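You operate a simulated robot arm through the tools that you are given. There is no shell and no other tool. Be economical: measure what you need, move in short steps, check, and stop when the job is done.

You run a simulated robot arm. Do the job below in one go: nothing can be reset, and whatever is moved stays where it is left.

Task
Put things in order on the snack counter top. At the end: the green soap dispenser (bottle, marked "Hand Wash") stands where the orange juice carton stood; the orange juice carton stands where the green sponge stood; the blue goblet stands where the green soap dispenser stood; the green sponge from the snack counter top is on the brown wooden board; whatever was shut is shut again. Leave all else as you found it, and nothing knocked over.

It is judged by the outcome, as a careful person would: the job done as asked, and still so three seconds after it is handed in. It fails if anything else is knocked over, pushed out of place, dropped, spilled or broken.

Robot
A 7-joint arm with a two-finger parallel gripper, fixed in place. Base frame: the origin is at the foot of the arm, x ahead of it, y to its left, z up; the work surface is at about z = 0. Lengths are in m, angles in degrees, forces in N, time in s.
With the tool pointing down near the work surface it reaches from about 0.24 to 0.62 m from the base axis. Its first joint turns from -66.0 to 66.0 degrees. Payload 2.6 kg.
Tool frame: the origin (TCP) lies between the finger pads and is the grasp point; the fingertips stand 0.03 m ahead of it; z points along the fingers, y is the line along which they close. The gripper opens to 0.094 m. The fingers are 0.028 m wide and 0.01 m thick; the gripper's body (0.05 by 0.096 m) begins 0.055 m behind the TCP.
Orientation is told as [roll, pitch, yaw] about the base's x, y, z axes, in that order, counted from this pose: with the fingers straight down and closing along the base's y, the tool's x points along the base's -x, its y along +y and its z along -z.

Tools
- The arm moves only by the tool servo_tool. Its argument "motion" is a list of rows, each a list of 7 numbers: the shift along the tool's x, y, z in m, then the turn, a rotation vector about the tool's x, y, z in degrees, then the gripper command, from -1 (fully open) to 1 (shut), values between in proportion. In form: [[dx, dy, dz, rx, ry, rz, claw], ...]. A call has 1 to 20 rows; each row shifts and turns the commanded pose from where the row before left it, along the tool's axes as they then stand. A row lasts 0.2 s, in which the tool goes at most 0.05 m and 8.6 degrees; a call with a longer step from one row to the next is refused whole, and so is a gripper value outside its range. A pose out of reach is approached as far as the arm can. The call stops where the force on the tool passes 40 N (or 10 N more than at its start, if that is more) or the arm is blocked; 0.2 s more then pass. Each finger travels about 0.072 m/s and halts on what it meets, pressing with about 31 N; the grip force reading is that of the motor and also rises with nothing between the fingers. The clock runs only during rows and for 0.2 s after the last one: add rows that do not move to give the fingers time. It gives the time, the measured TCP pose, the force on the tool (base axes), the opening and the grip force at its end, in the units of the frame above (readings bear some noise).
- Cameras (640 x 400 px; columns grow to the right, rows downward): "scene" is fixed at [0.0346, 0.4295, 0.5605]; the picture's right is [-0.79, -0.61, 0.00], its down [-0.36, 0.46, -0.81] and it looks along [0.49, -0.64, -0.59] (base axes); focal length 325 px, centre (320, 200). "wrist" rides on the gripper at [-0.037, 0, -0.058] in the tool frame; the picture's right is [0.00, -1.00, 0.00], its down [0.97, 0.00, -0.24] and it looks along [0.24, 0.00, 0.97] (tool axes); focal length 218 px, centre (320, 200). There is no depth. A picture from a camera that has moved, and an enlarged one, comes with that camera's place and axes in the base frame and with its lens.
- camera(camera): a new picture of that camera. The clock stands still meanwhile.
- enlarge(camera, box): a new picture of the part [left, top, right, bottom] of that camera's present view, enlarged. The clock stands still meanwhile.
- job_done(): hands the job in; it is judged then, once.

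Go step by step. Nothing tells you positions but the pictures and the camera data: compare them with the known pose of the tool, close in by small moves and look again before you grip or let go. The budget is 120 turns and 84 pictures, counting those below and the enlarged ones. Unless the task says otherwise, let go and move clear before handing in, and close with one line.

The tools are called after "Call:" by a JSON object that holds its "method" and its "body". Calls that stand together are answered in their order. servo_tool: Moves the arm, as the interface text tells. Its arguments: {"type":"object","properties":{"motion":{"type":"array","items":{"type":"array","items":{"type":"number"}}}},"required":["motion"]} The other tools are called the same way: camera (camera) takes a picture; enlarge (camera, box) takes an enlarged picture of a part of a camera's view; job_done () hands the job in.

At the start:

```text
time_s: 0.0
eef_pos: [0.2425, -0.2516, 0.2606]
tcp_rot: [0.0, 0.1, 0.0]
contact_force: [0.4, -0.6, -0.4]
gripper_width: 0.094
grasp_force: 0.0
```

scene: 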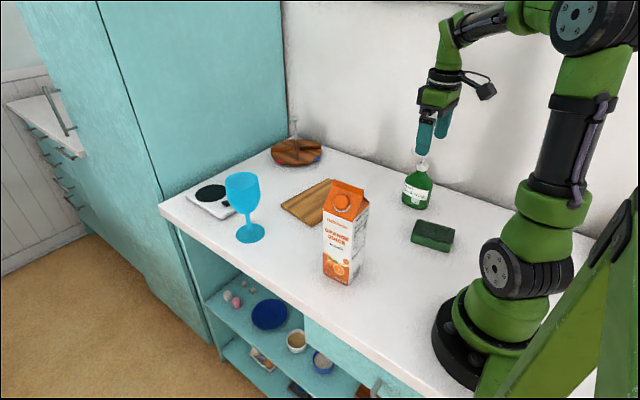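
wrist: 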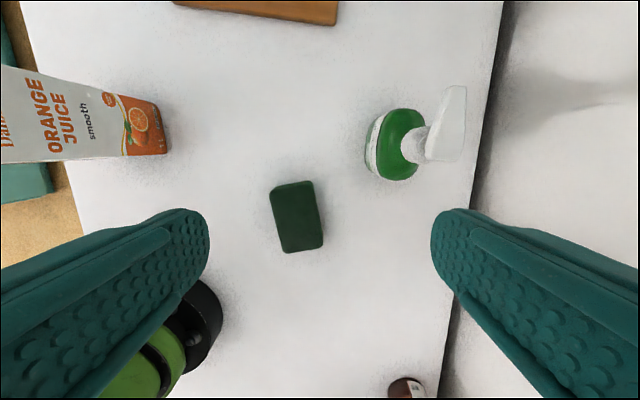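

The sponge is near (0.18,-0.22), the soap near (0.275,-0.335), the carton near (0.29,0.0), the goblet near (0.55,0.045), and the board around (0.5,-0.15). No swap spot is needed in the order sponge, carton, soap, goblet. I'll move over the sponge first and take closer views.

Call:
{"method": "servo_tool", "body": {"motion": [[0.02, 0.012, 0.02, 0, 0, -5, -1], [0.02, 0.012, 0.02, 0, 0, -5, -1], [0.02, 0.01, 0.02, 0, 0, 0, -1], [0, 0, 0.02, 0, 0, 0, -1], [0, 0, 0, 0, 0, 0, -1]]}}

Call:
{"method": "camera", "body": {"camera": "wrist"}}

Call:
{"method": "enlarge", "body": {"camera": "scene", "box": [160, 110, 480, 310]}}

```text
time_s: 1.2
eef_pos: [0.1799, -0.2238, 0.1798]
tcp_rot: [0.0, -0.1, 10.0]
contact_force: [1.0, 0.1, -0.1]
gripper_width: 0.0938
grasp_force: 0.0
```

```text
81 pictures are left
camera wrist: at [0.217, -0.2173, 0.2393], right [0.17, -0.98, 0.0], down [-0.96, -0.17, 0.24], along [-0.24, -0.04, -0.97], focal length 218 px, centre (320, 200)
```

wrist: 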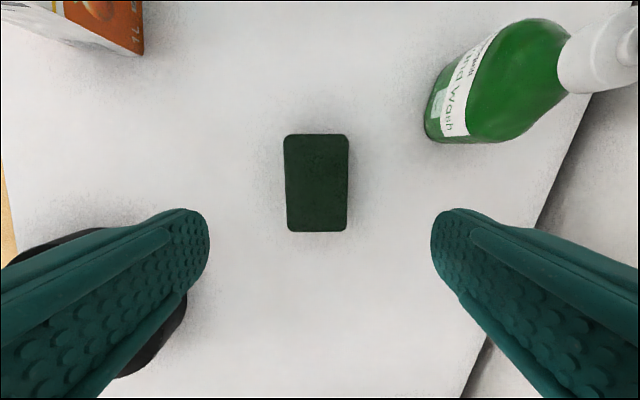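

```text
2.00 times, centred on (320, 210) of scene
camera zoom: at [0.0346, 0.4295, 0.5605], right [-0.79, -0.61, 0.0], down [-0.36, 0.46, -0.81], along [0.49, -0.64, -0.59], focal length 651 px, centre (320, 180)
```

zoom: 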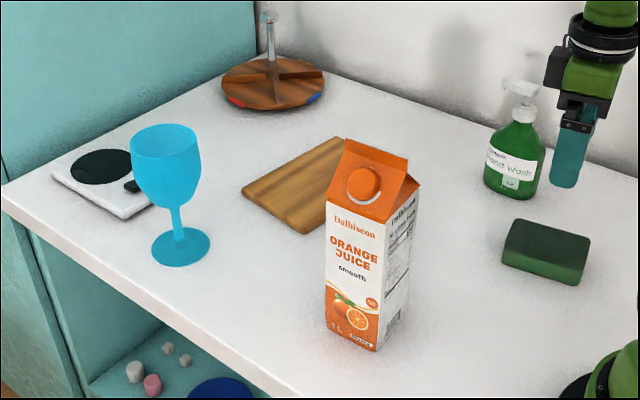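

The sponge is centred at about (0.182,-0.220), yaw 10°, roughly 0.06 x 0.093 m. I'll descend, grip across its short side and lift.

Call:
{"method": "servo_tool", "body": {"motion": [[-0.002, 0.003, 0.036, 0, 0, 0, -1], [0, 0, 0.036, 0, 0, 0, -1], [0, 0, 0.036, 0, 0, 0, -1], [0, 0, 0.034, 0, 0, 0, -1], [0, 0, 0, 0, 0, 0, -1], [0, 0, 0, 0, 0, 0, 0.35], [0, 0, 0, 0, 0, 0, 0.35], [0, 0, 0, 0, 0, 0, 0.35], [0, 0, 0, 0, 0, 0, 0.35]]}}

Call:
{"method": "camera", "body": {"camera": "wrist"}}

```text
time_s: 3.2
eef_pos: [0.1834, -0.2224, 0.0381]
tcp_rot: [0.0, 0.0, 10.0]
contact_force: [0.6, 1.5, 5.1]
gripper_width: 0.0578
grasp_force: 31.1
```

```text
79 pictures are left
camera wrist: at [0.22, -0.2152, 0.0977], right [0.17, -0.98, 0.0], down [-0.96, -0.17, 0.24], along [-0.24, -0.04, -0.97], focal length 218 px, centre (320, 200)
```

wrist: 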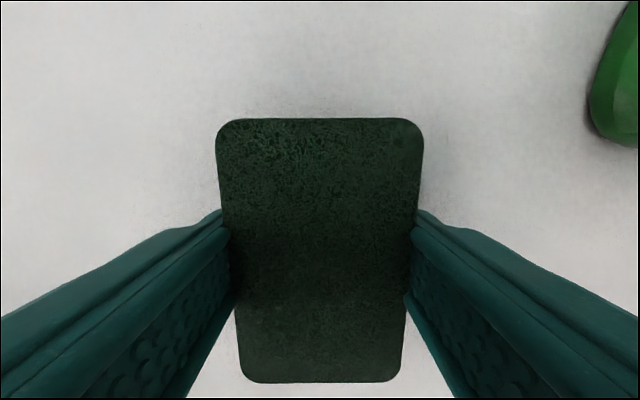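

The sponge is gripped (0.058 wide). I'll lift it and carry it toward the board, centred near (0.48,-0.165), then look again.

Call:
{"method": "servo_tool", "body": {"motion": [[0, 0, -0.04, 0, 0, 0, 0.35], [0, 0, -0.04, 0, 0, 0, 0.35], [0, 0, -0.04, 0, 0, 0, 0.35], [0, 0, -0.04, 0, 0, 0, 0.35], [-0.04, 0, 0, 0, 0, 0, 0.35], [-0.04, 0, 0, 0, 0, 0, 0.35], [-0.04, 0, 0, 0, 0, 0, 0.35], [-0.04, 0, 0, 0, 0, 0, 0.35], [-0.04, 0, 0, 0, 0, 0, 0.35], [-0.03, 0, 0, 0, 0, 0, 0.35], [-0.02, 0, 0, 0, 0, 0, 0.35], [0, 0, 0, 0, 0, 0, 0.35]]}}

Call:
{"method": "camera", "body": {"camera": "wrist"}}

Call:
{"method": "camera", "body": {"camera": "scene"}}

```text
time_s: 5.8
eef_pos: [0.4276, -0.1761, 0.1993]
tcp_rot: [0.0, 0.0, 10.0]
contact_force: [0.4, -0.2, -0.5]
gripper_width: 0.0578
grasp_force: 31.1
```

```text
78 pictures are left
camera wrist: at [0.464, -0.1704, 0.2582], right [0.17, -0.98, 0.0], down [-0.96, -0.17, 0.24], along [-0.24, -0.04, -0.97], focal length 218 px, centre (320, 200)
```

wrist: 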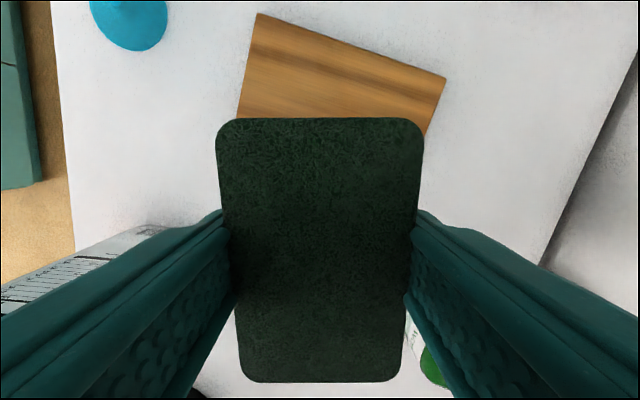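

```text
77 pictures are left
```

scene: 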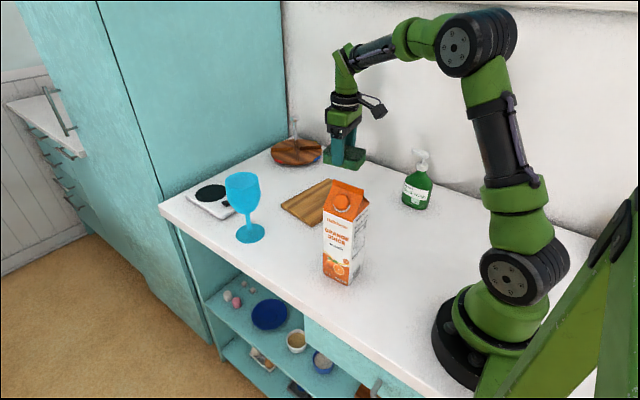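

The board runs about -7° in yaw with its centre near (0.493,-0.175). I'll move over it, turn the sponge to match, lower partway and look.

Call:
{"method": "servo_tool", "body": {"motion": [[-0.034, -0.0055, 0, 0, 0, 0, 0.35], [-0.034, -0.0055, 0, 0, 0, 0, 0.35], [0, 0, 0.02, 0, 0, 6, 0.35], [0, 0, 0.02, 0, 0, 6, 0.35], [0, 0, 0.02, 0, 0, 5, 0.35], [0, 0, 0.02, 0, 0, 0, 0.35], [0, 0, 0.02, 0, 0, 0, 0.35], [0, 0, 0, 0, 0, 0, 0.35]]}}

Call:
{"method": "camera", "body": {"camera": "wrist"}}

Call:
{"method": "enlarge", "body": {"camera": "scene", "box": [220, 100, 460, 250]}}

```text
time_s: 7.6
eef_pos: [0.4972, -0.1761, 0.099]
tcp_rot: [0.0, 0.0, -7.0]
contact_force: [0.6, -0.2, 0.1]
gripper_width: 0.058
grasp_force: 30.5
```

```text
76 pictures are left
camera wrist: at [0.5342, -0.1803, 0.1578], right [-0.12, -0.99, 0.0], down [-0.96, 0.12, 0.24], along [-0.24, 0.03, -0.97], focal length 218 px, centre (320, 200)
```

wrist: 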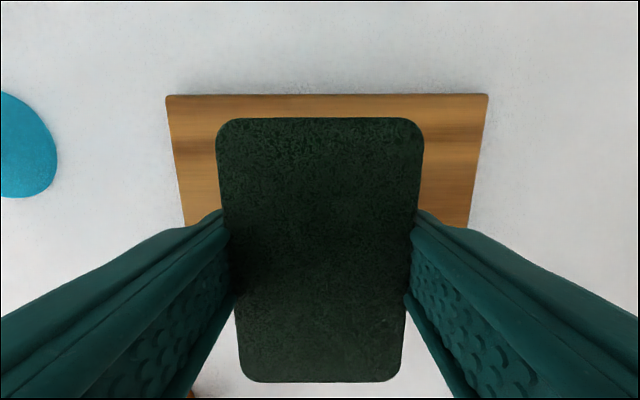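

```text
2.67 times, centred on (340, 175) of scene
camera zoom: at [0.0346, 0.4295, 0.5605], right [-0.79, -0.61, 0.0], down [-0.36, 0.46, -0.81], along [0.49, -0.64, -0.59], focal length 867 px, centre (267, 267)
```

zoom: 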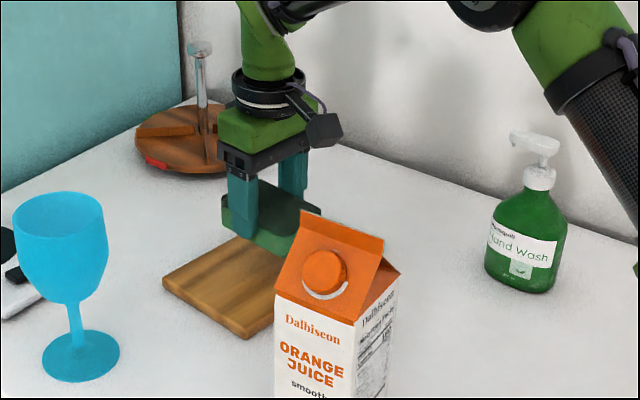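

The board reaches about 0.067 m ahead of the TCP, so I'll shift the sponge 8 mm forward and 4 mm to the right. Then I'll lower it close to the surface.

Call:
{"method": "servo_tool", "body": {"motion": [[-0.008, -0.004, 0.01, 0, 0, 0, 0.35], [0, 0, 0.015, 0, 0, 0, 0.35], [0, 0, 0.012, 0, 0, 0, 0.35], [0, 0, 0.003, 0, 0, 0, 0.35], [0, 0, 0, 0, 0, 0, 0.35]]}}

Call:
{"method": "enlarge", "body": {"camera": "scene", "box": [250, 120, 410, 220]}}

```text
time_s: 8.8
eef_pos: [0.505, -0.1807, 0.058]
tcp_rot: [0.0, -0.1, -6.9]
contact_force: [-0.1, 0.0, 0.7]
gripper_width: 0.058
grasp_force: 31.2
```

```text
4.00 times, centred on (330, 170) of scene
camera zoom: at [0.0346, 0.4295, 0.5605], right [-0.79, -0.61, 0.0], down [-0.36, 0.46, -0.81], along [0.49, -0.64, -0.59], focal length 1301 px, centre (280, 320)
```

zoom: 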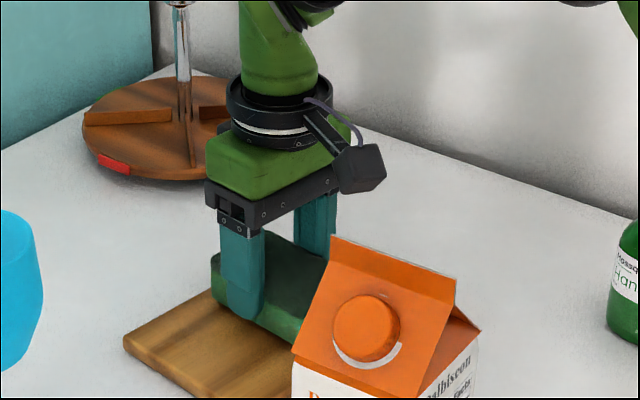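

Almost down; I'll step down in 2 mm increments to feel for contact.

Call:
{"method": "servo_tool", "body": {"motion": [[0, 0, 0.002, 0, 0, 0, 0.35], [0, 0, 0.002, 0, 0, 0, 0.35], [0, 0, 0, 0, 0, 0, 0.35]]}}

```text
time_s: 9.6
eef_pos: [0.5042, -0.1816, 0.0538]
tcp_rot: [0.0, 0.0, -7.0]
contact_force: [-0.6, -0.3, -0.9]
gripper_width: 0.0576
grasp_force: 30.8
```

Call:
{"method": "servo_tool", "body": {"motion": [[0, 0, 0.002, 0, 0, 0, 0.35], [0, 0, 0, 0, 0, 0, 0.35]]}}

Call:
{"method": "enlarge", "body": {"camera": "scene", "box": [270, 150, 350, 200]}}

```text
time_s: 10.2
eef_pos: [0.5049, -0.1811, 0.0527]
tcp_rot: [0.0, 0.0, -7.1]
contact_force: [-0.4, -0.6, 0.5]
gripper_width: 0.058
grasp_force: 31.0
```

```text
8.00 times, centred on (310, 175) of scene
camera zoom: at [0.0346, 0.4295, 0.5605], right [-0.79, -0.61, 0.0], down [-0.36, 0.46, -0.81], along [0.49, -0.64, -0.59], focal length 2602 px, centre (400, 400)
```

zoom: 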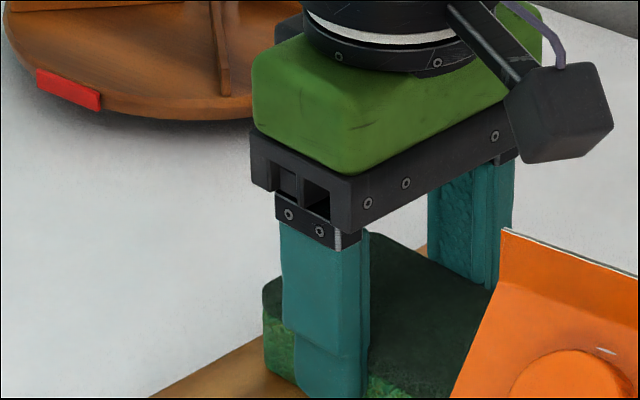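

No contact yet, so I'll keep stepping down slowly.

Call:
{"method": "servo_tool", "body": {"motion": [[0, 0, 0.0015, 0, 0, 0, 0.35], [0, 0, 0.0015, 0, 0, 0, 0.35], [0, 0, 0, 0, 0, 0, 0.35]]}}

```text
time_s: 11.0
eef_pos: [0.5063, -0.1816, 0.0524]
tcp_rot: [0.0, -0.3, -7.2]
contact_force: [-10.7, 3.5, 31.4]
gripper_width: 0.0576
grasp_force: 31.0
```

Contact at z≈0.052. I'll back off 2 mm to unload, open, and retreat straight up.

Call:
{"method": "servo_tool", "body": {"motion": [[0, 0, -0.002, 0, 0, 0, 0.35], [0, 0, 0, 0, 0, 0, 0.0], [0, 0, 0, 0, 0, 0, -0.5], [0, 0, 0, 0, 0, 0, -0.7], [0, 0, 0, 0, 0, 0, -0.7], [0, 0, -0.03, 0, 0, 0, -0.7], [0, 0, -0.04, 0, 0, 0, -1], [0, 0, -0.045, 0, 0, 0, -1], [0, 0, -0.045, 0, 0, 0, -1], [0, 0, -0.045, 0, 0, 0, -1], [0, 0, -0.045, 0, 0, 0, -1], [0, 0, 0, 0, 0, 0, -1]]}}

Call:
{"method": "camera", "body": {"camera": "wrist"}}

Call:
{"method": "camera", "body": {"camera": "scene"}}

```text
time_s: 13.6
eef_pos: [0.5038, -0.1823, 0.3013]
tcp_rot: [0.0, 0.0, -7.0]
contact_force: [0.9, 0.3, 0.2]
gripper_width: 0.0939
grasp_force: 0.0
```

```text
72 pictures are left
camera wrist: at [0.5409, -0.1867, 0.3601], right [-0.12, -0.99, 0.0], down [-0.96, 0.12, 0.24], along [-0.24, 0.03, -0.97], focal length 218 px, centre (320, 200)
```

wrist: 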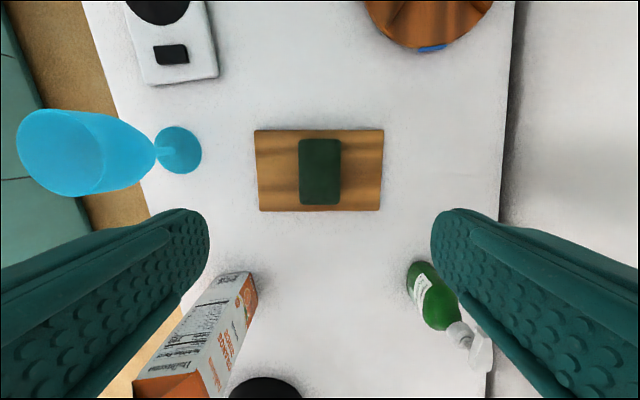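

```text
71 pictures are left
```

scene: 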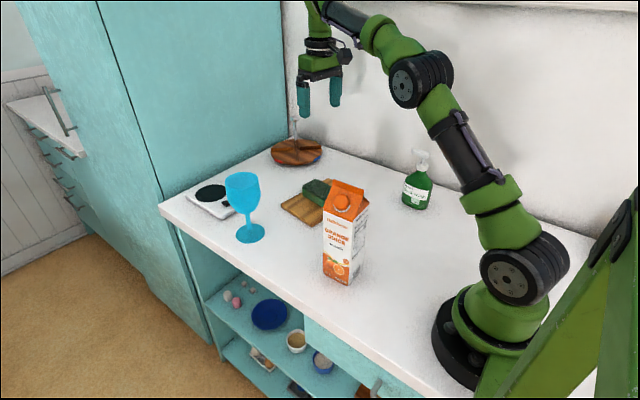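

The sponge rests on the board. The carton is next: centre near (0.296,0.0), yaw about 6°, top near z 0.225. I'll move above it and look down.

Call:
{"method": "servo_tool", "body": {"motion": [[0, 0, -0.04, 0, 0, 0, -1], [0.0327, 0.0222, 0, 0, 0, 0, -1], [0.0327, 0.0222, 0, 0, 0, 0, -1], [0.0327, 0.0222, 0, 0, 0, 0, -1], [0.0327, 0.0222, 0, 0, 0, 0, -1], [0.0327, 0.0222, 0, 0, 0, 0, -1], [0.0327, 0.0222, 0, 0, 0, 0, -1], [0.0327, 0.0222, 0, 0, 0, 0, -1], [0, 0, 0, 0, 0, -6.5, -1], [0, 0, 0, 0, 0, -6.5, -1], [0, 0, 0, 0, 0, 0, -1]]}}

Call:
{"method": "camera", "body": {"camera": "wrist"}}

Call:
{"method": "camera", "body": {"camera": "scene"}}

```text
time_s: 16.0
eef_pos: [0.2964, 0.0018, 0.3311]
tcp_rot: [0.0, 0.0, 6.1]
contact_force: [0.1, 0.6, 0.2]
gripper_width: 0.0941
grasp_force: 0.1
out of reach, approached as far as the arm can: row 1
```

```text
70 pictures are left
camera wrist: at [0.3331, 0.0047, 0.3903], right [0.11, -0.99, 0.0], down [-0.97, -0.1, 0.24], along [-0.24, -0.03, -0.97], focal length 218 px, centre (320, 200)
```

wrist: 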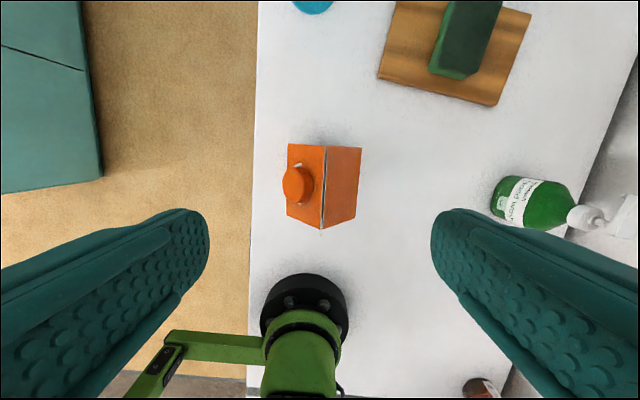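

```text
69 pictures are left
```

scene: 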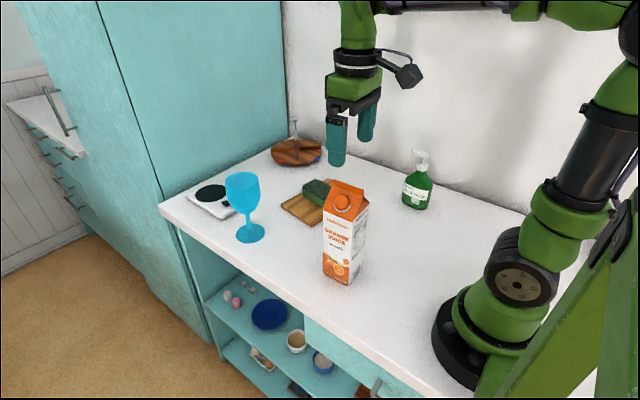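

The ridge is centred about 4 mm ahead of and 2 mm right of the TCP, and the yaw matches. I'll come down partway around the gable and check the clearance.

Call:
{"method": "servo_tool", "body": {"motion": [[-0.004, -0.002, 0.033, 0, 0, 0, -1], [0, 0, 0.033, 0, 0, 0, -1], [0, 0, 0.033, 0, 0, 0, -1], [0, 0, 0.025, 0, 0, 0, -1], [0, 0, 0, 0, 0, 0, -1]]}}

Call:
{"method": "camera", "body": {"camera": "wrist"}}

Call:
{"method": "enlarge", "body": {"camera": "scene", "box": [280, 130, 440, 230]}}

```text
time_s: 17.2
eef_pos: [0.2989, -0.0006, 0.2083]
tcp_rot: [0.0, 0.0, 6.0]
contact_force: [-0.3, 0.4, -0.9]
gripper_width: 0.0938
grasp_force: 0.0
```

```text
68 pictures are left
camera wrist: at [0.3367, 0.0026, 0.2673], right [0.1, -0.99, 0.0], down [-0.97, -0.1, 0.24], along [-0.24, -0.02, -0.97], focal length 218 px, centre (320, 200)
```

wrist: 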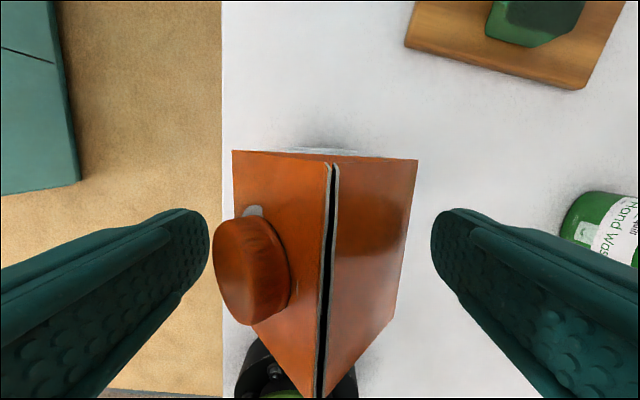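

```text
4.00 times, centred on (360, 180) of scene
camera zoom: at [0.0346, 0.4295, 0.5605], right [-0.79, -0.61, 0.0], down [-0.36, 0.46, -0.81], along [0.49, -0.64, -0.59], focal length 1301 px, centre (160, 280)
```

zoom: 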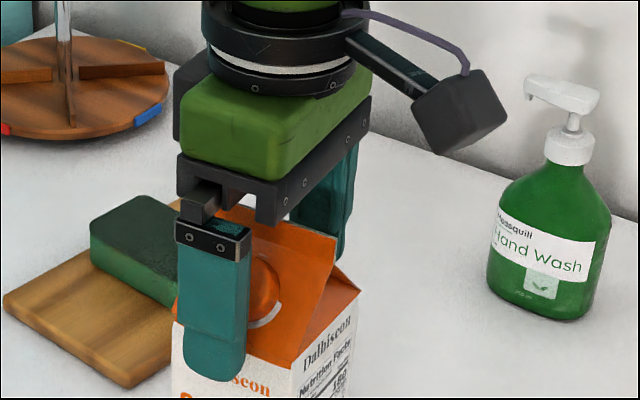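

The shoulder is at about z 0.188 and the ridge about 0.228, and both fingers have clearance. I'll go down to TCP 0.187, grip, and lift slightly to test.

Call:
{"method": "servo_tool", "body": {"motion": [[0, -0.0015, 0.011, 0, 0, 0, -1], [0, 0, 0.01, 0, 0, 0, -1], [0, 0, 0, 0, 0, 0, -1], [0, 0, 0, 0, 0, 0, 0.4], [0, 0, 0, 0, 0, 0, 0.4], [0, 0, 0, 0, 0, 0, 0.4], [0, 0, 0, 0, 0, 0, 0.4]]}}

Call:
{"method": "enlarge", "body": {"camera": "scene", "box": [260, 130, 420, 290]}}

```text
time_s: 18.8
eef_pos: [0.2989, -0.0022, 0.1871]
tcp_rot: [0.0, 0.0, 6.0]
contact_force: [-0.7, 2.0, -0.2]
gripper_width: 0.0754
grasp_force: 30.7
```

```text
2.50 times, centred on (340, 210) of scene
camera zoom: at [0.0346, 0.4295, 0.5605], right [-0.79, -0.61, 0.0], down [-0.36, 0.46, -0.81], along [0.49, -0.64, -0.59], focal length 813 px, centre (270, 175)
```

zoom: 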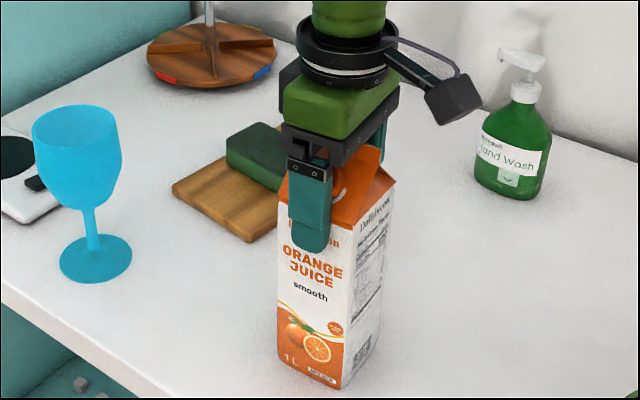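

Gripped at 0.075 wide. I'll test with a small lift.

Call:
{"method": "servo_tool", "body": {"motion": [[0, 0, -0.01, 0, 0, 0, 0.4], [0, 0, -0.02, 0, 0, 0, 0.4], [0, 0, 0, 0, 0, 0, 0.4]]}}

Call:
{"method": "enlarge", "body": {"camera": "scene", "box": [260, 130, 420, 290]}}

Call:
{"method": "camera", "body": {"camera": "wrist"}}

```text
time_s: 19.6
eef_pos: [0.2988, -0.0011, 0.2165]
tcp_rot: [0.0, 0.1, 6.0]
contact_force: [-0.7, 0.0, -11.0]
gripper_width: 0.0743
grasp_force: 31.4
```

```text
2.50 times, centred on (340, 210) of scene
camera zoom: at [0.0347, 0.4295, 0.5605], right [-0.79, -0.61, 0.0], down [-0.36, 0.46, -0.81], along [0.49, -0.64, -0.59], focal length 813 px, centre (270, 175)
```

zoom: 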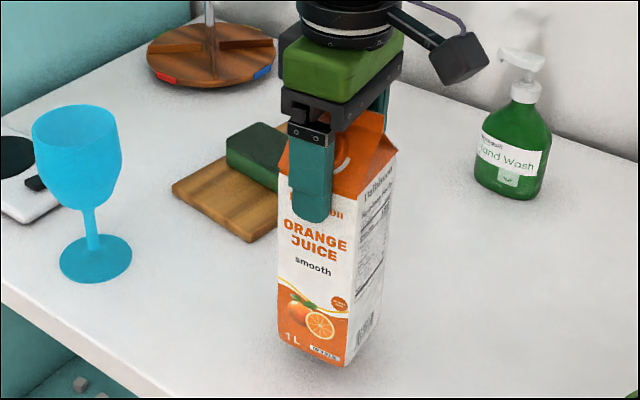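

```text
64 pictures are left
camera wrist: at [0.3365, 0.0027, 0.2749], right [0.11, -0.99, 0.0], down [-0.97, -0.1, 0.24], along [-0.24, -0.03, -0.97], focal length 218 px, centre (320, 200)
```

wrist: 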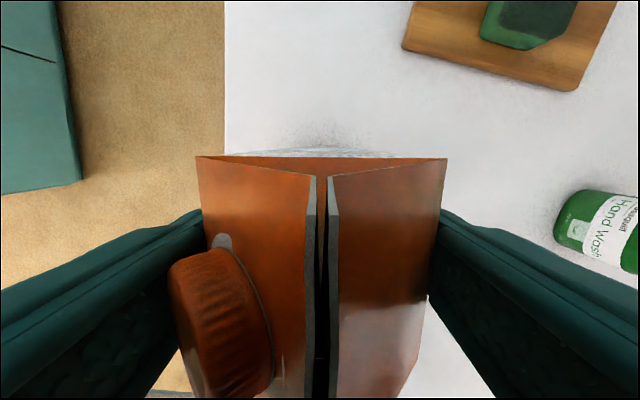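

Carton lifted cleanly. I'll carry it to the sponge's old spot at (0.181,-0.221).

Call:
{"method": "servo_tool", "body": {"motion": [[0.01, -0.015, 0, 0, 0, 0, 0.4], [0.02, -0.0295, 0, 0, 0, 0, 0.4], [0.02, -0.0295, 0, 0, 0, 0, 0.4], [0.02, -0.0295, 0, 0, 0, 0, 0.4], [0.02, -0.0295, 0, 0, 0, 0, 0.4], [0.02, -0.0295, 0, 0, 0, 0, 0.4], [0.02, -0.0295, 0, 0, 0, 0, 0.4], [0.01, -0.0145, 0, 0, 0, 0, 0.4], [0, 0, 0, 0, 0, 0, 0.4]]}}

Call:
{"method": "camera", "body": {"camera": "scene"}}

Call:
{"method": "camera", "body": {"camera": "wrist"}}

```text
time_s: 21.6
eef_pos: [0.183, -0.2203, 0.2183]
tcp_rot: [0.0, 0.0, 6.0]
contact_force: [0.0, -0.2, -10.7]
gripper_width: 0.0744
grasp_force: 31.3
```

```text
63 pictures are left
```

scene: 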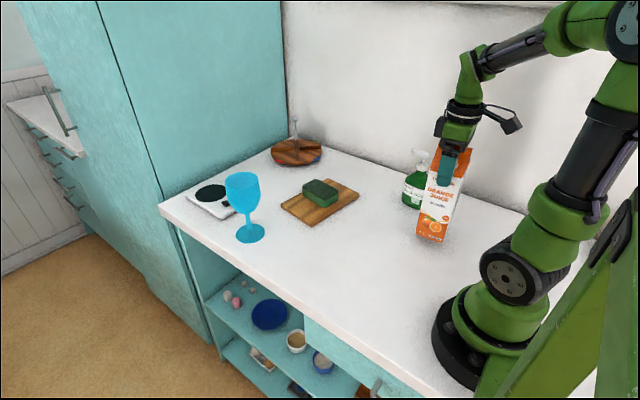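

```text
62 pictures are left
camera wrist: at [0.2198, -0.2169, 0.2764], right [0.1, -0.99, 0.0], down [-0.97, -0.1, 0.24], along [-0.24, -0.02, -0.97], focal length 218 px, centre (320, 200)
```

wrist: 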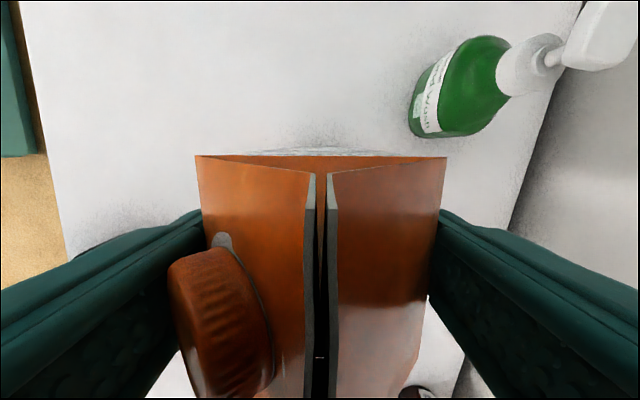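

The carton standing here would sit on the arm's line to the soap spot, and the wrist attachment hanging toward the base could hit it. I'll park the carton on free counter at about (0.365,-0.145) and put it here last.

Call:
{"method": "servo_tool", "body": {"motion": [[-0.018, 0.0056, 0, 0, 0, 0, 0.4], [-0.0342, 0.01, 0, 0, 0, 0, 0.4], [-0.0342, 0.01, 0, 0, 0, 0, 0.4], [-0.0342, 0.01, 0, 0, 0, 0, 0.4], [-0.0342, 0.01, 0, 0, 0, 0, 0.4], [-0.034, 0.01, 0, 0, 0, 0, 0.4], [0, 0, 0.012, 0, 0, 0, 0.4], [0, 0, 0.008, 0, 0, 0, 0.4], [0, 0, 0.004, 0, 0, 0, 0.4], [0, 0, 0, 0, 0, 0, 0.4]]}}

Call:
{"method": "camera", "body": {"camera": "scene"}}

```text
time_s: 23.8
eef_pos: [0.3646, -0.1474, 0.1908]
tcp_rot: [0.0, -0.1, 6.1]
contact_force: [-0.1, -0.7, -10.9]
gripper_width: 0.0743
grasp_force: 31.6
```

```text
61 pictures are left
```

scene: 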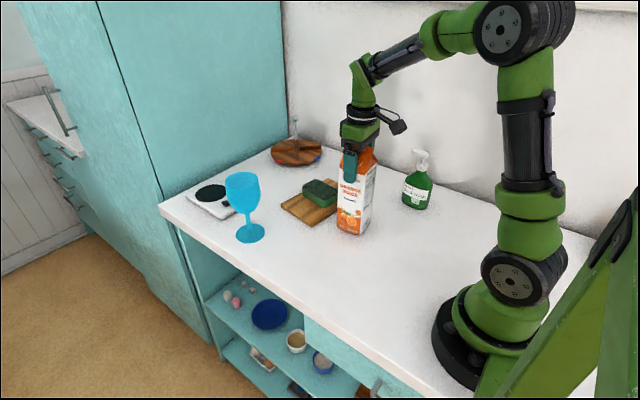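

Nearly down, so I'll feel for contact in 1.5 mm steps.

Call:
{"method": "servo_tool", "body": {"motion": [[0, 0, 0.0015, 0, 0, 0, 0.4], [0, 0, 0.0015, 0, 0, 0, 0.4], [0, 0, 0, 0, 0, 0, 0.4]]}}

```text
time_s: 24.6
eef_pos: [0.3655, -0.1464, 0.1885]
tcp_rot: [0.0, 0.0, 6.0]
contact_force: [-0.1, -0.6, -11.4]
gripper_width: 0.0744
grasp_force: 31.1
```

Call:
{"method": "servo_tool", "body": {"motion": [[0, 0, 0.0015, 0, 0, 0, 0.4], [0, 0, 0, 0, 0, 0, 0.4]]}}

```text
time_s: 25.2
eef_pos: [0.3647, -0.1477, 0.1876]
tcp_rot: [0.0, 0.1, 6.0]
contact_force: [-0.9, -0.1, -10.2]
gripper_width: 0.0745
grasp_force: 31.0
```

Call:
{"method": "servo_tool", "body": {"motion": [[0, 0, 0.001, 0, 0, 0, 0.4], [0, 0, 0.0005, 0, 0, 0, 0.4], [0, 0, 0, 0, 0, 0, 0.4]]}}

```text
time_s: 26.0
eef_pos: [0.3649, -0.1485, 0.1873]
tcp_rot: [0.0, -0.1, 6.0]
contact_force: [-0.4, 0.1, 7.4]
gripper_width: 0.0745
grasp_force: 30.8
```

The carton is on the counter. I'll release it, rise straight up, and go toward the soap.

Call:
{"method": "servo_tool", "body": {"motion": [[0, 0, 0, 0, 0, 0, 0.0], [0, 0, 0, 0, 0, 0, -1], [0, 0, 0, 0, 0, 0, -1], [0, 0, 0, 0, 0, 0, -1], [0, 0, -0.02, 0, 0, 0, -1], [0, 0, -0.04, 0, 0, 0, -1], [0, 0, -0.045, 0, 0, 0, -1], [0, 0, -0.035, 0, 0, 0, -1], [0, 0, 0, 0, 0, 0, -1]]}}

Call:
{"method": "camera", "body": {"camera": "wrist"}}

```text
time_s: 28.0
eef_pos: [0.3645, -0.1446, 0.3267]
tcp_rot: [0.0, 0.0, 6.0]
contact_force: [0.1, 0.2, -0.1]
gripper_width: 0.0939
grasp_force: 0.1
```

```text
60 pictures are left
camera wrist: at [0.4021, -0.1418, 0.3864], right [0.1, -0.99, 0.0], down [-0.97, -0.1, 0.24], along [-0.24, -0.02, -0.97], focal length 218 px, centre (320, 200)
```

wrist: 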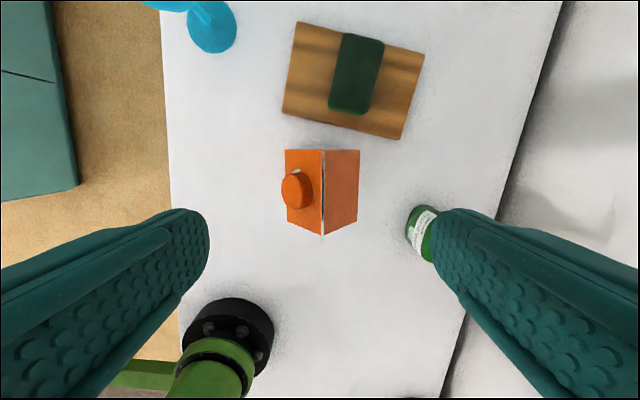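

The carton stands upright. Next I'll move over the soap.

Call:
{"method": "servo_tool", "body": {"motion": [[0.0182, -0.03, 0, 0, 0, 0, -1], [0.0182, -0.03, 0, 0, 0, 0, -1], [0.0182, -0.03, 0, 0, 0, 0, -1], [0.0182, -0.03, 0, 0, 0, 0, -1], [0.0182, -0.03, 0, 0, 0, 0, -1], [0.0182, -0.03, 0.02, 0, 0, 0, -1], [0, 0, 0.03, 0, 0, 0, -1], [0, 0, 0.02, 0, 0, 0, -1], [0, 0, 0, 0, 0, 0, -1]]}}

Call:
{"method": "camera", "body": {"camera": "wrist"}}

Call:
{"method": "enlarge", "body": {"camera": "scene", "box": [360, 100, 480, 220]}}

```text
time_s: 30.0
eef_pos: [0.2738, -0.3378, 0.258]
tcp_rot: [0.0, 0.0, 5.9]
contact_force: [-0.3, -0.3, 0.7]
gripper_width: 0.0941
grasp_force: 0.1
```

```text
59 pictures are left
camera wrist: at [0.3109, -0.3329, 0.3166], right [0.1, -0.99, 0.0], down [-0.97, -0.1, 0.24], along [-0.24, -0.03, -0.97], focal length 218 px, centre (320, 200)
```

wrist: 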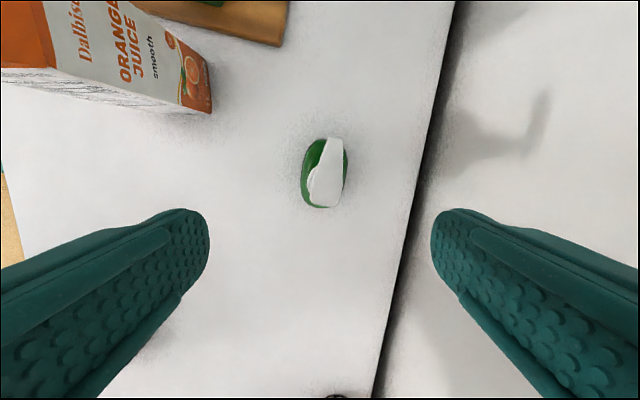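

```text
3.33 times, centred on (420, 160) of scene
camera zoom: at [0.0346, 0.4295, 0.5605], right [-0.79, -0.61, 0.0], down [-0.36, 0.46, -0.81], along [0.49, -0.64, -0.59], focal length 1084 px, centre (-13, 333)
```

zoom: 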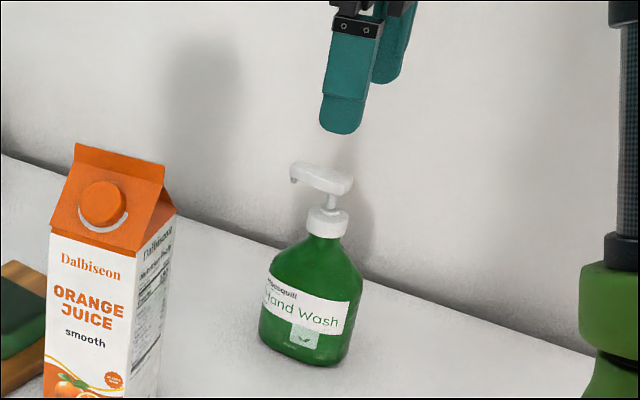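

The soap stands near (0.275,-0.338) with the spout toward +x, the pump top at about z 0.155, and the collar around 0.11–0.13. I'll grip it by the collar, so I'm aligning the yaw and lowering partway to look.

Call:
{"method": "servo_tool", "body": {"motion": [[0, 0, 0.02, 0, 0, 6, -1], [0, 0, 0.02, 0, 0, 6, -1], [0, 0, 0.02, 0, 0, 0, -1], [0, 0, 0, 0, 0, 0, -1]]}}

Call:
{"method": "camera", "body": {"camera": "wrist"}}

Call:
{"method": "enlarge", "body": {"camera": "scene", "box": [360, 100, 480, 220]}}

```text
time_s: 31.0
eef_pos: [0.2731, -0.3372, 0.1968]
tcp_rot: [0.0, 0.1, -6.0]
contact_force: [0.1, -0.7, 1.7]
gripper_width: 0.094
grasp_force: 0.1
```

```text
57 pictures are left
camera wrist: at [0.311, -0.3407, 0.2556], right [-0.11, -0.99, 0.0], down [-0.97, 0.1, 0.24], along [-0.24, 0.03, -0.97], focal length 218 px, centre (320, 200)
```

wrist: 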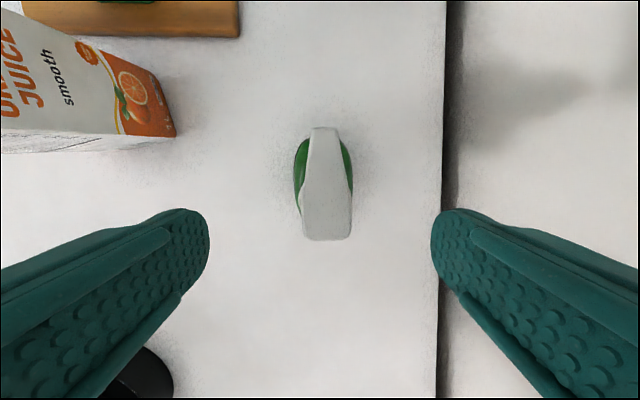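

```text
3.33 times, centred on (420, 160) of scene
camera zoom: at [0.0346, 0.4295, 0.5605], right [-0.79, -0.61, 0.0], down [-0.36, 0.46, -0.81], along [0.49, -0.64, -0.59], focal length 1084 px, centre (-13, 333)
```

zoom: 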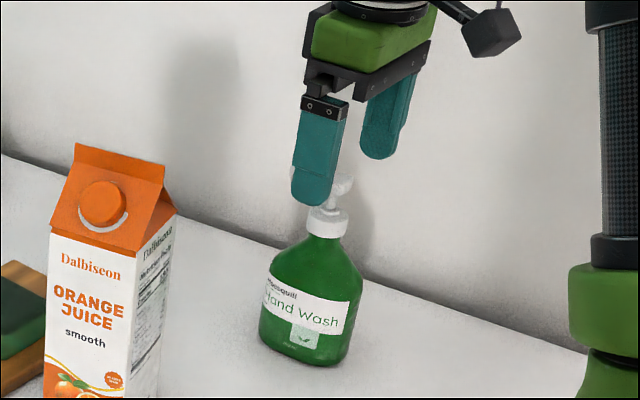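

Well aligned. I'll shift 4 mm forward and 2 mm right, descend to TCP z≈0.137, and look before closing.

Call:
{"method": "servo_tool", "body": {"motion": [[-0.004, -0.002, 0.02, 0, 0, 0, -1], [0, 0, 0.02, 0, 0, 0, -1], [0, 0, 0.02, 0, 0, 0, -1], [0, 0, 0, 0, 0, 0, -0.4], [0, 0, 0, 0, 0, 0, -0.2], [0, 0, 0, 0, 0, 0, -0.2]]}}

Call:
{"method": "camera", "body": {"camera": "wrist"}}

Call:
{"method": "enlarge", "body": {"camera": "scene", "box": [380, 120, 460, 210]}}

```text
time_s: 32.4
eef_pos: [0.2774, -0.3385, 0.1362]
tcp_rot: [0.0, 0.0, -6.1]
contact_force: [0.8, -0.3, 0.7]
gripper_width: 0.0564
grasp_force: 0.0
```

```text
55 pictures are left
camera wrist: at [0.3147, -0.3435, 0.1955], right [-0.1, -0.99, 0.0], down [-0.97, 0.1, 0.24], along [-0.24, 0.03, -0.97], focal length 218 px, centre (320, 200)
```

wrist: 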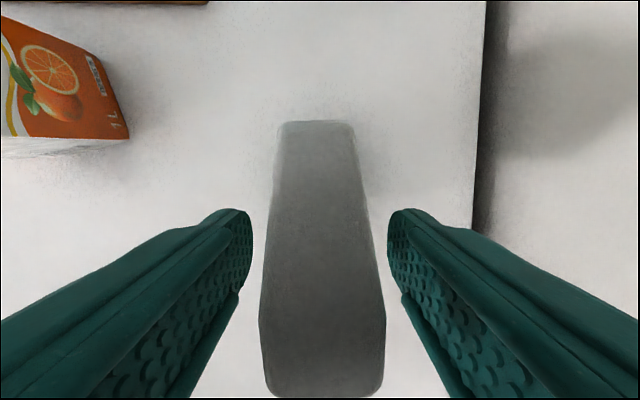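

```text
4.44 times, centred on (420, 165) of scene
camera zoom: at [0.0346, 0.4295, 0.5605], right [-0.79, -0.61, 0.0], down [-0.36, 0.46, -0.81], along [0.49, -0.64, -0.59], focal length 1446 px, centre (-124, 356)
```

zoom: 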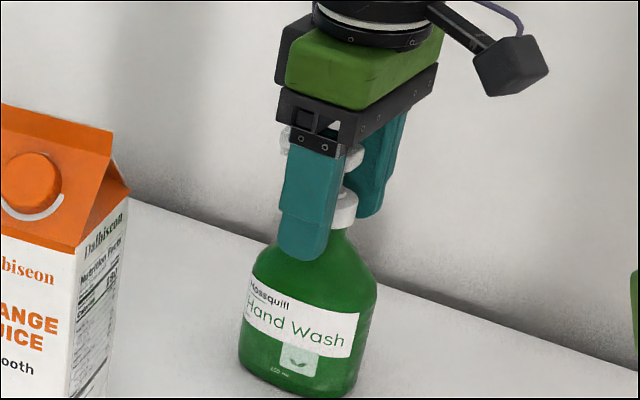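

The fingertips straddle the collar, slightly low. I'll rise 5 mm and close.

Call:
{"method": "servo_tool", "body": {"motion": [[0, 0, -0.005, 0, 0, 0, -0.2], [0, 0, 0, 0, 0, 0, 0.6], [0, 0, 0, 0, 0, 0, 0.6], [0, 0, 0, 0, 0, 0, 0.6], [0, 0, 0, 0, 0, 0, 0.6]]}}

Call:
{"method": "enlarge", "body": {"camera": "scene", "box": [380, 120, 460, 210]}}

```text
time_s: 33.6
eef_pos: [0.2771, -0.339, 0.1416]
tcp_rot: [-0.1, 0.0, -6.0]
contact_force: [-0.3, 0.5, 1.8]
gripper_width: 0.0301
grasp_force: 31.7
```

```text
4.44 times, centred on (420, 165) of scene
camera zoom: at [0.0346, 0.4295, 0.5605], right [-0.79, -0.61, 0.0], down [-0.36, 0.46, -0.81], along [0.49, -0.64, -0.59], focal length 1446 px, centre (-124, 356)
```

zoom: 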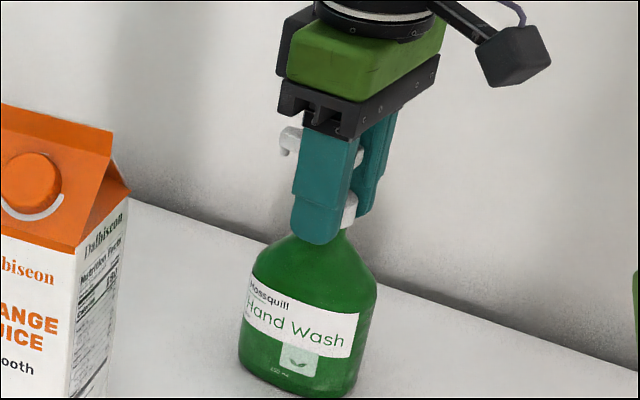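

Collar gripped at 0.030. I'll lift 2 cm as a test.

Call:
{"method": "servo_tool", "body": {"motion": [[0, 0, -0.01, 0, 0, 0, 0.6], [0, 0, -0.02, 0, 0, 0, 0.6], [0, 0, 0, 0, 0, 0, 0.6], [0, 0, 0, 0, 0, 0, 0.6]]}}

Call:
{"method": "enlarge", "body": {"camera": "scene", "box": [380, 120, 460, 210]}}

```text
time_s: 34.6
eef_pos: [0.2779, -0.3386, 0.1716]
tcp_rot: [0.0, 0.0, -6.0]
contact_force: [0.3, 0.2, -3.5]
gripper_width: 0.03
grasp_force: 31.3
```

```text
4.44 times, centred on (420, 165) of scene
camera zoom: at [0.0346, 0.4295, 0.5605], right [-0.79, -0.61, 0.0], down [-0.36, 0.46, -0.81], along [0.49, -0.64, -0.59], focal length 1446 px, centre (-124, 356)
```

zoom: 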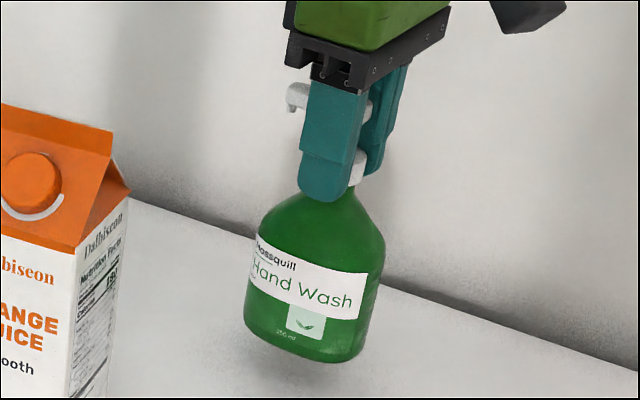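

The bottle hangs upright. I'll carry it around the base side of the parked carton to the carton's original spot at (0.299,-0.001).

Call:
{"method": "servo_tool", "body": {"motion": [[0.0123, 0.0347, 0, 0, 0, 0, 0.6], [0.0123, 0.0347, 0, 0, 0, 0, 0.6], [0.0123, 0.0347, 0, 0, 0, 0, 0.6], [0.0123, 0.0347, 0, 0, 0, 0, 0.6], [0.0123, 0.0347, 0, 0, 0, 0, 0.6], [0.0037, 0.0348, 0, 0, 0, 0, 0.6], [0.0037, 0.0348, 0, 0, 0, 0, 0.6], [-0.0194, 0.0319, 0, 0, 0, 0, 0.6], [-0.0194, 0.0319, 0, 0, 0, 0, 0.6], [-0.0194, 0.0319, 0, 0, 0, 0, 0.6], [0, 0, 0, 0, 0, 0, 0.6], [0, 0, 0, 0, 0, 0, 0.6]]}}

Call:
{"method": "camera", "body": {"camera": "scene"}}

Call:
{"method": "enlarge", "body": {"camera": "scene", "box": [260, 140, 420, 300]}}

```text
time_s: 37.2
eef_pos: [0.3053, -0.0031, 0.169]
tcp_rot: [0.1, -0.1, -6.0]
contact_force: [1.8, -0.3, -3.4]
gripper_width: 0.0303
grasp_force: 31.0
```

```text
51 pictures are left
```

scene: 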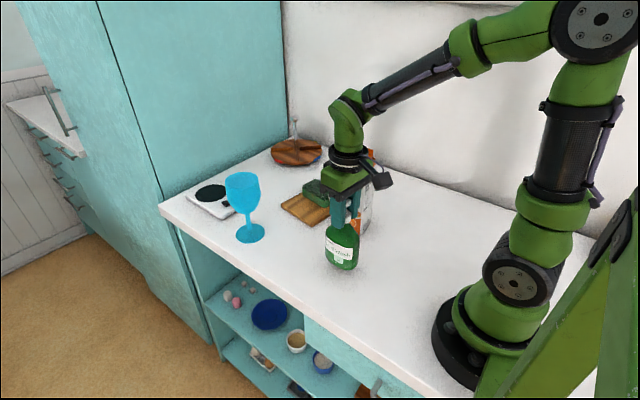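

```text
2.50 times, centred on (340, 220) of scene
camera zoom: at [0.0346, 0.4295, 0.5605], right [-0.79, -0.61, 0.0], down [-0.36, 0.46, -0.81], along [0.49, -0.64, -0.59], focal length 813 px, centre (270, 150)
```

zoom: 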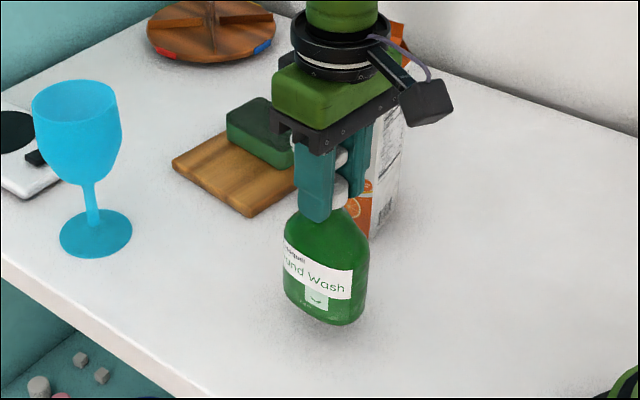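

The bottle is over the carton's old spot. I'll lower it, then feel for contact.

Call:
{"method": "servo_tool", "body": {"motion": [[0.002, 0.002, 0.012, 0, 0, 0, 0.6], [0, 0, 0.009, 0, 0, 0, 0.6], [0, 0, 0.003, 0, 0, 0, 0.6], [0, 0, 0.0015, 0, 0, 0, 0.6], [0, 0, 0, 0, 0, 0, 0.6]]}}

Call:
{"method": "enlarge", "body": {"camera": "scene", "box": [300, 180, 380, 280]}}

```text
time_s: 38.4
eef_pos: [0.3023, -0.0, 0.1457]
tcp_rot: [0.0, 0.0, -5.9]
contact_force: [-1.0, -0.4, -2.7]
gripper_width: 0.0303
grasp_force: 30.3
```

```text
4.00 times, centred on (340, 230) of scene
camera zoom: at [0.0346, 0.4295, 0.5605], right [-0.79, -0.61, 0.0], down [-0.36, 0.46, -0.81], along [0.49, -0.64, -0.59], focal length 1301 px, centre (240, 80)
```

zoom: 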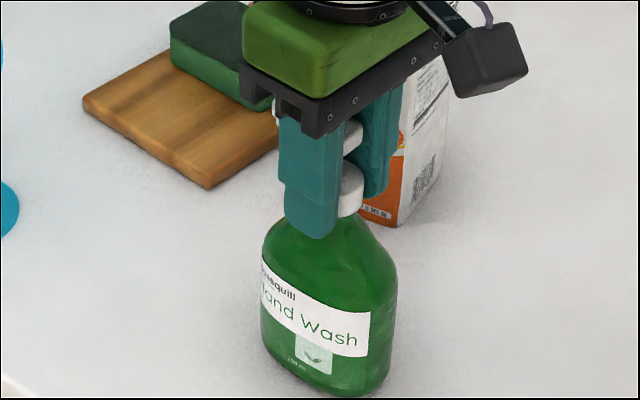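

Call:
{"method": "servo_tool", "body": {"motion": [[0, 0, 0.0015, 0, 0, 0, 0.6], [0, 0, 0.0015, 0, 0, 0, 0.6], [0, 0, 0, 0, 0, 0, 0.6]]}}

```text
time_s: 39.2
eef_pos: [0.3022, -0.0014, 0.1437]
tcp_rot: [0.0, 0.0, -6.0]
contact_force: [0.3, -0.1, -3.0]
gripper_width: 0.0302
grasp_force: 31.0
```

Call:
{"method": "servo_tool", "body": {"motion": [[0, 0, 0.001, 0, 0, 0, 0.6], [0, 0, 0.001, 0, 0, 0, 0.6], [0, 0, 0, 0, 0, 0, 0.6]]}}

```text
time_s: 40.0
eef_pos: [0.3017, -0.0002, 0.1411]
tcp_rot: [0.1, 0.0, -6.1]
contact_force: [-1.1, -1.6, 2.0]
gripper_width: 0.0302
grasp_force: 31.1
```

Contact is made, so I'll open and rise clear.

Call:
{"method": "servo_tool", "body": {"motion": [[0, 0, 0, 0, 0, 0, 0.2], [0, 0, 0, 0, 0, 0, -0.4], [0, 0, 0, 0, 0, 0, -1], [0, 0, 0, 0, 0, 0, -1], [0, 0, 0, 0, 0, 0, -1], [0, 0, -0.02, 0, 0, 0, -1], [0, 0, -0.04, 0, 0, 0, -1], [0, 0, -0.04, 0, 0, 0, -1], [0, 0, -0.04, 0, 0, 0, -1], [0, 0, -0.02, 0, 0, 0, -1], [0, 0, 0, 0, 0, 0, -1]]}}

Call:
{"method": "camera", "body": {"camera": "scene"}}

Call:
{"method": "camera", "body": {"camera": "wrist"}}

```text
time_s: 42.4
eef_pos: [0.3008, 0.0012, 0.3019]
tcp_rot: [0.0, 0.0, -6.0]
contact_force: [0.1, 0.1, -0.3]
gripper_width: 0.0938
grasp_force: 0.1
```

```text
48 pictures are left
```

scene: 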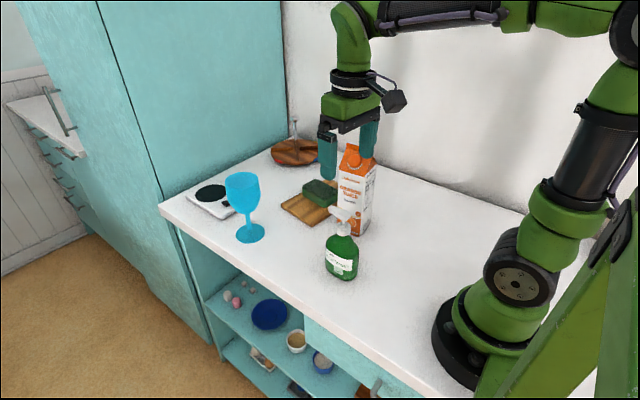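

```text
47 pictures are left
camera wrist: at [0.3383, -0.0028, 0.36], right [-0.1, -0.99, 0.0], down [-0.97, 0.1, 0.24], along [-0.24, 0.02, -0.97], focal length 218 px, centre (320, 200)
```

wrist: 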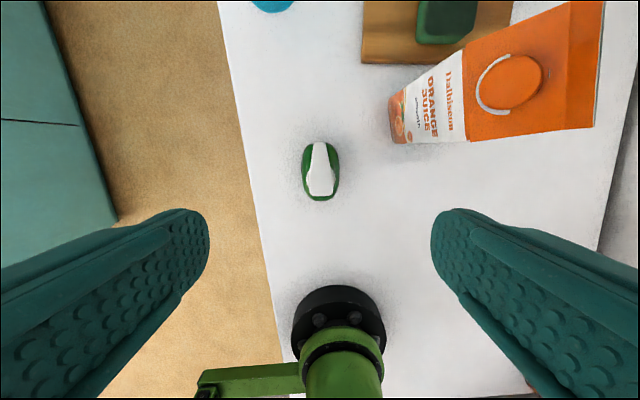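

The soap stands at (0.302,0.0). Next is the goblet, with its base near (0.552,0.044), rim at z≈0.16 and bowl about 0.078 wide; I'll move above it.

Call:
{"method": "servo_tool", "body": {"motion": [[-0.0408, 0.0115, 0, 0, 0, 0, -1], [-0.0408, 0.0115, 0, 0, 0, 0, -1], [-0.0408, 0.0115, 0, 0, 0, 0, -1], [-0.0408, 0.0115, 0, 0, 0, 0, -1], [-0.0408, 0.0115, 0, 0, 0, 0, -1], [-0.0408, 0.0115, 0.01, 0, 0, 0, -1], [0, 0, 0.02, 0, 0, 0, -1], [0, 0, 0, 0, 0, 0, -1]]}}

Call:
{"method": "camera", "body": {"camera": "wrist"}}

Call:
{"method": "enlarge", "body": {"camera": "scene", "box": [180, 120, 320, 260]}}

```text
time_s: 44.2
eef_pos: [0.5545, 0.0423, 0.272]
tcp_rot: [0.1, 0.0, -6.0]
contact_force: [0.5, -0.8, -0.4]
gripper_width: 0.0937
grasp_force: 0.0
```

```text
46 pictures are left
camera wrist: at [0.59, 0.0386, 0.3308], right [-0.1, -0.99, 0.0], down [-0.97, 0.1, 0.24], along [-0.24, 0.02, -0.97], focal length 218 px, centre (320, 200)
```

wrist: 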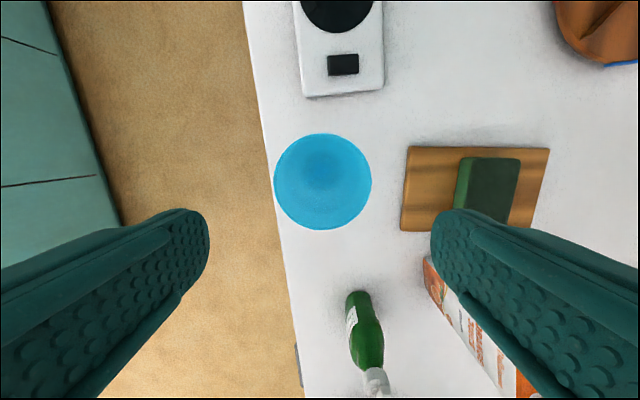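

```text
2.86 times, centred on (250, 190) of scene
camera zoom: at [0.0346, 0.4295, 0.5605], right [-0.79, -0.61, 0.0], down [-0.36, 0.46, -0.81], along [0.49, -0.64, -0.59], focal length 929 px, centre (520, 229)
```

zoom: 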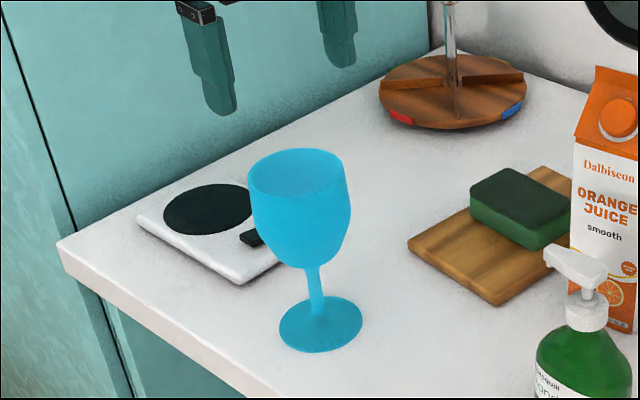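

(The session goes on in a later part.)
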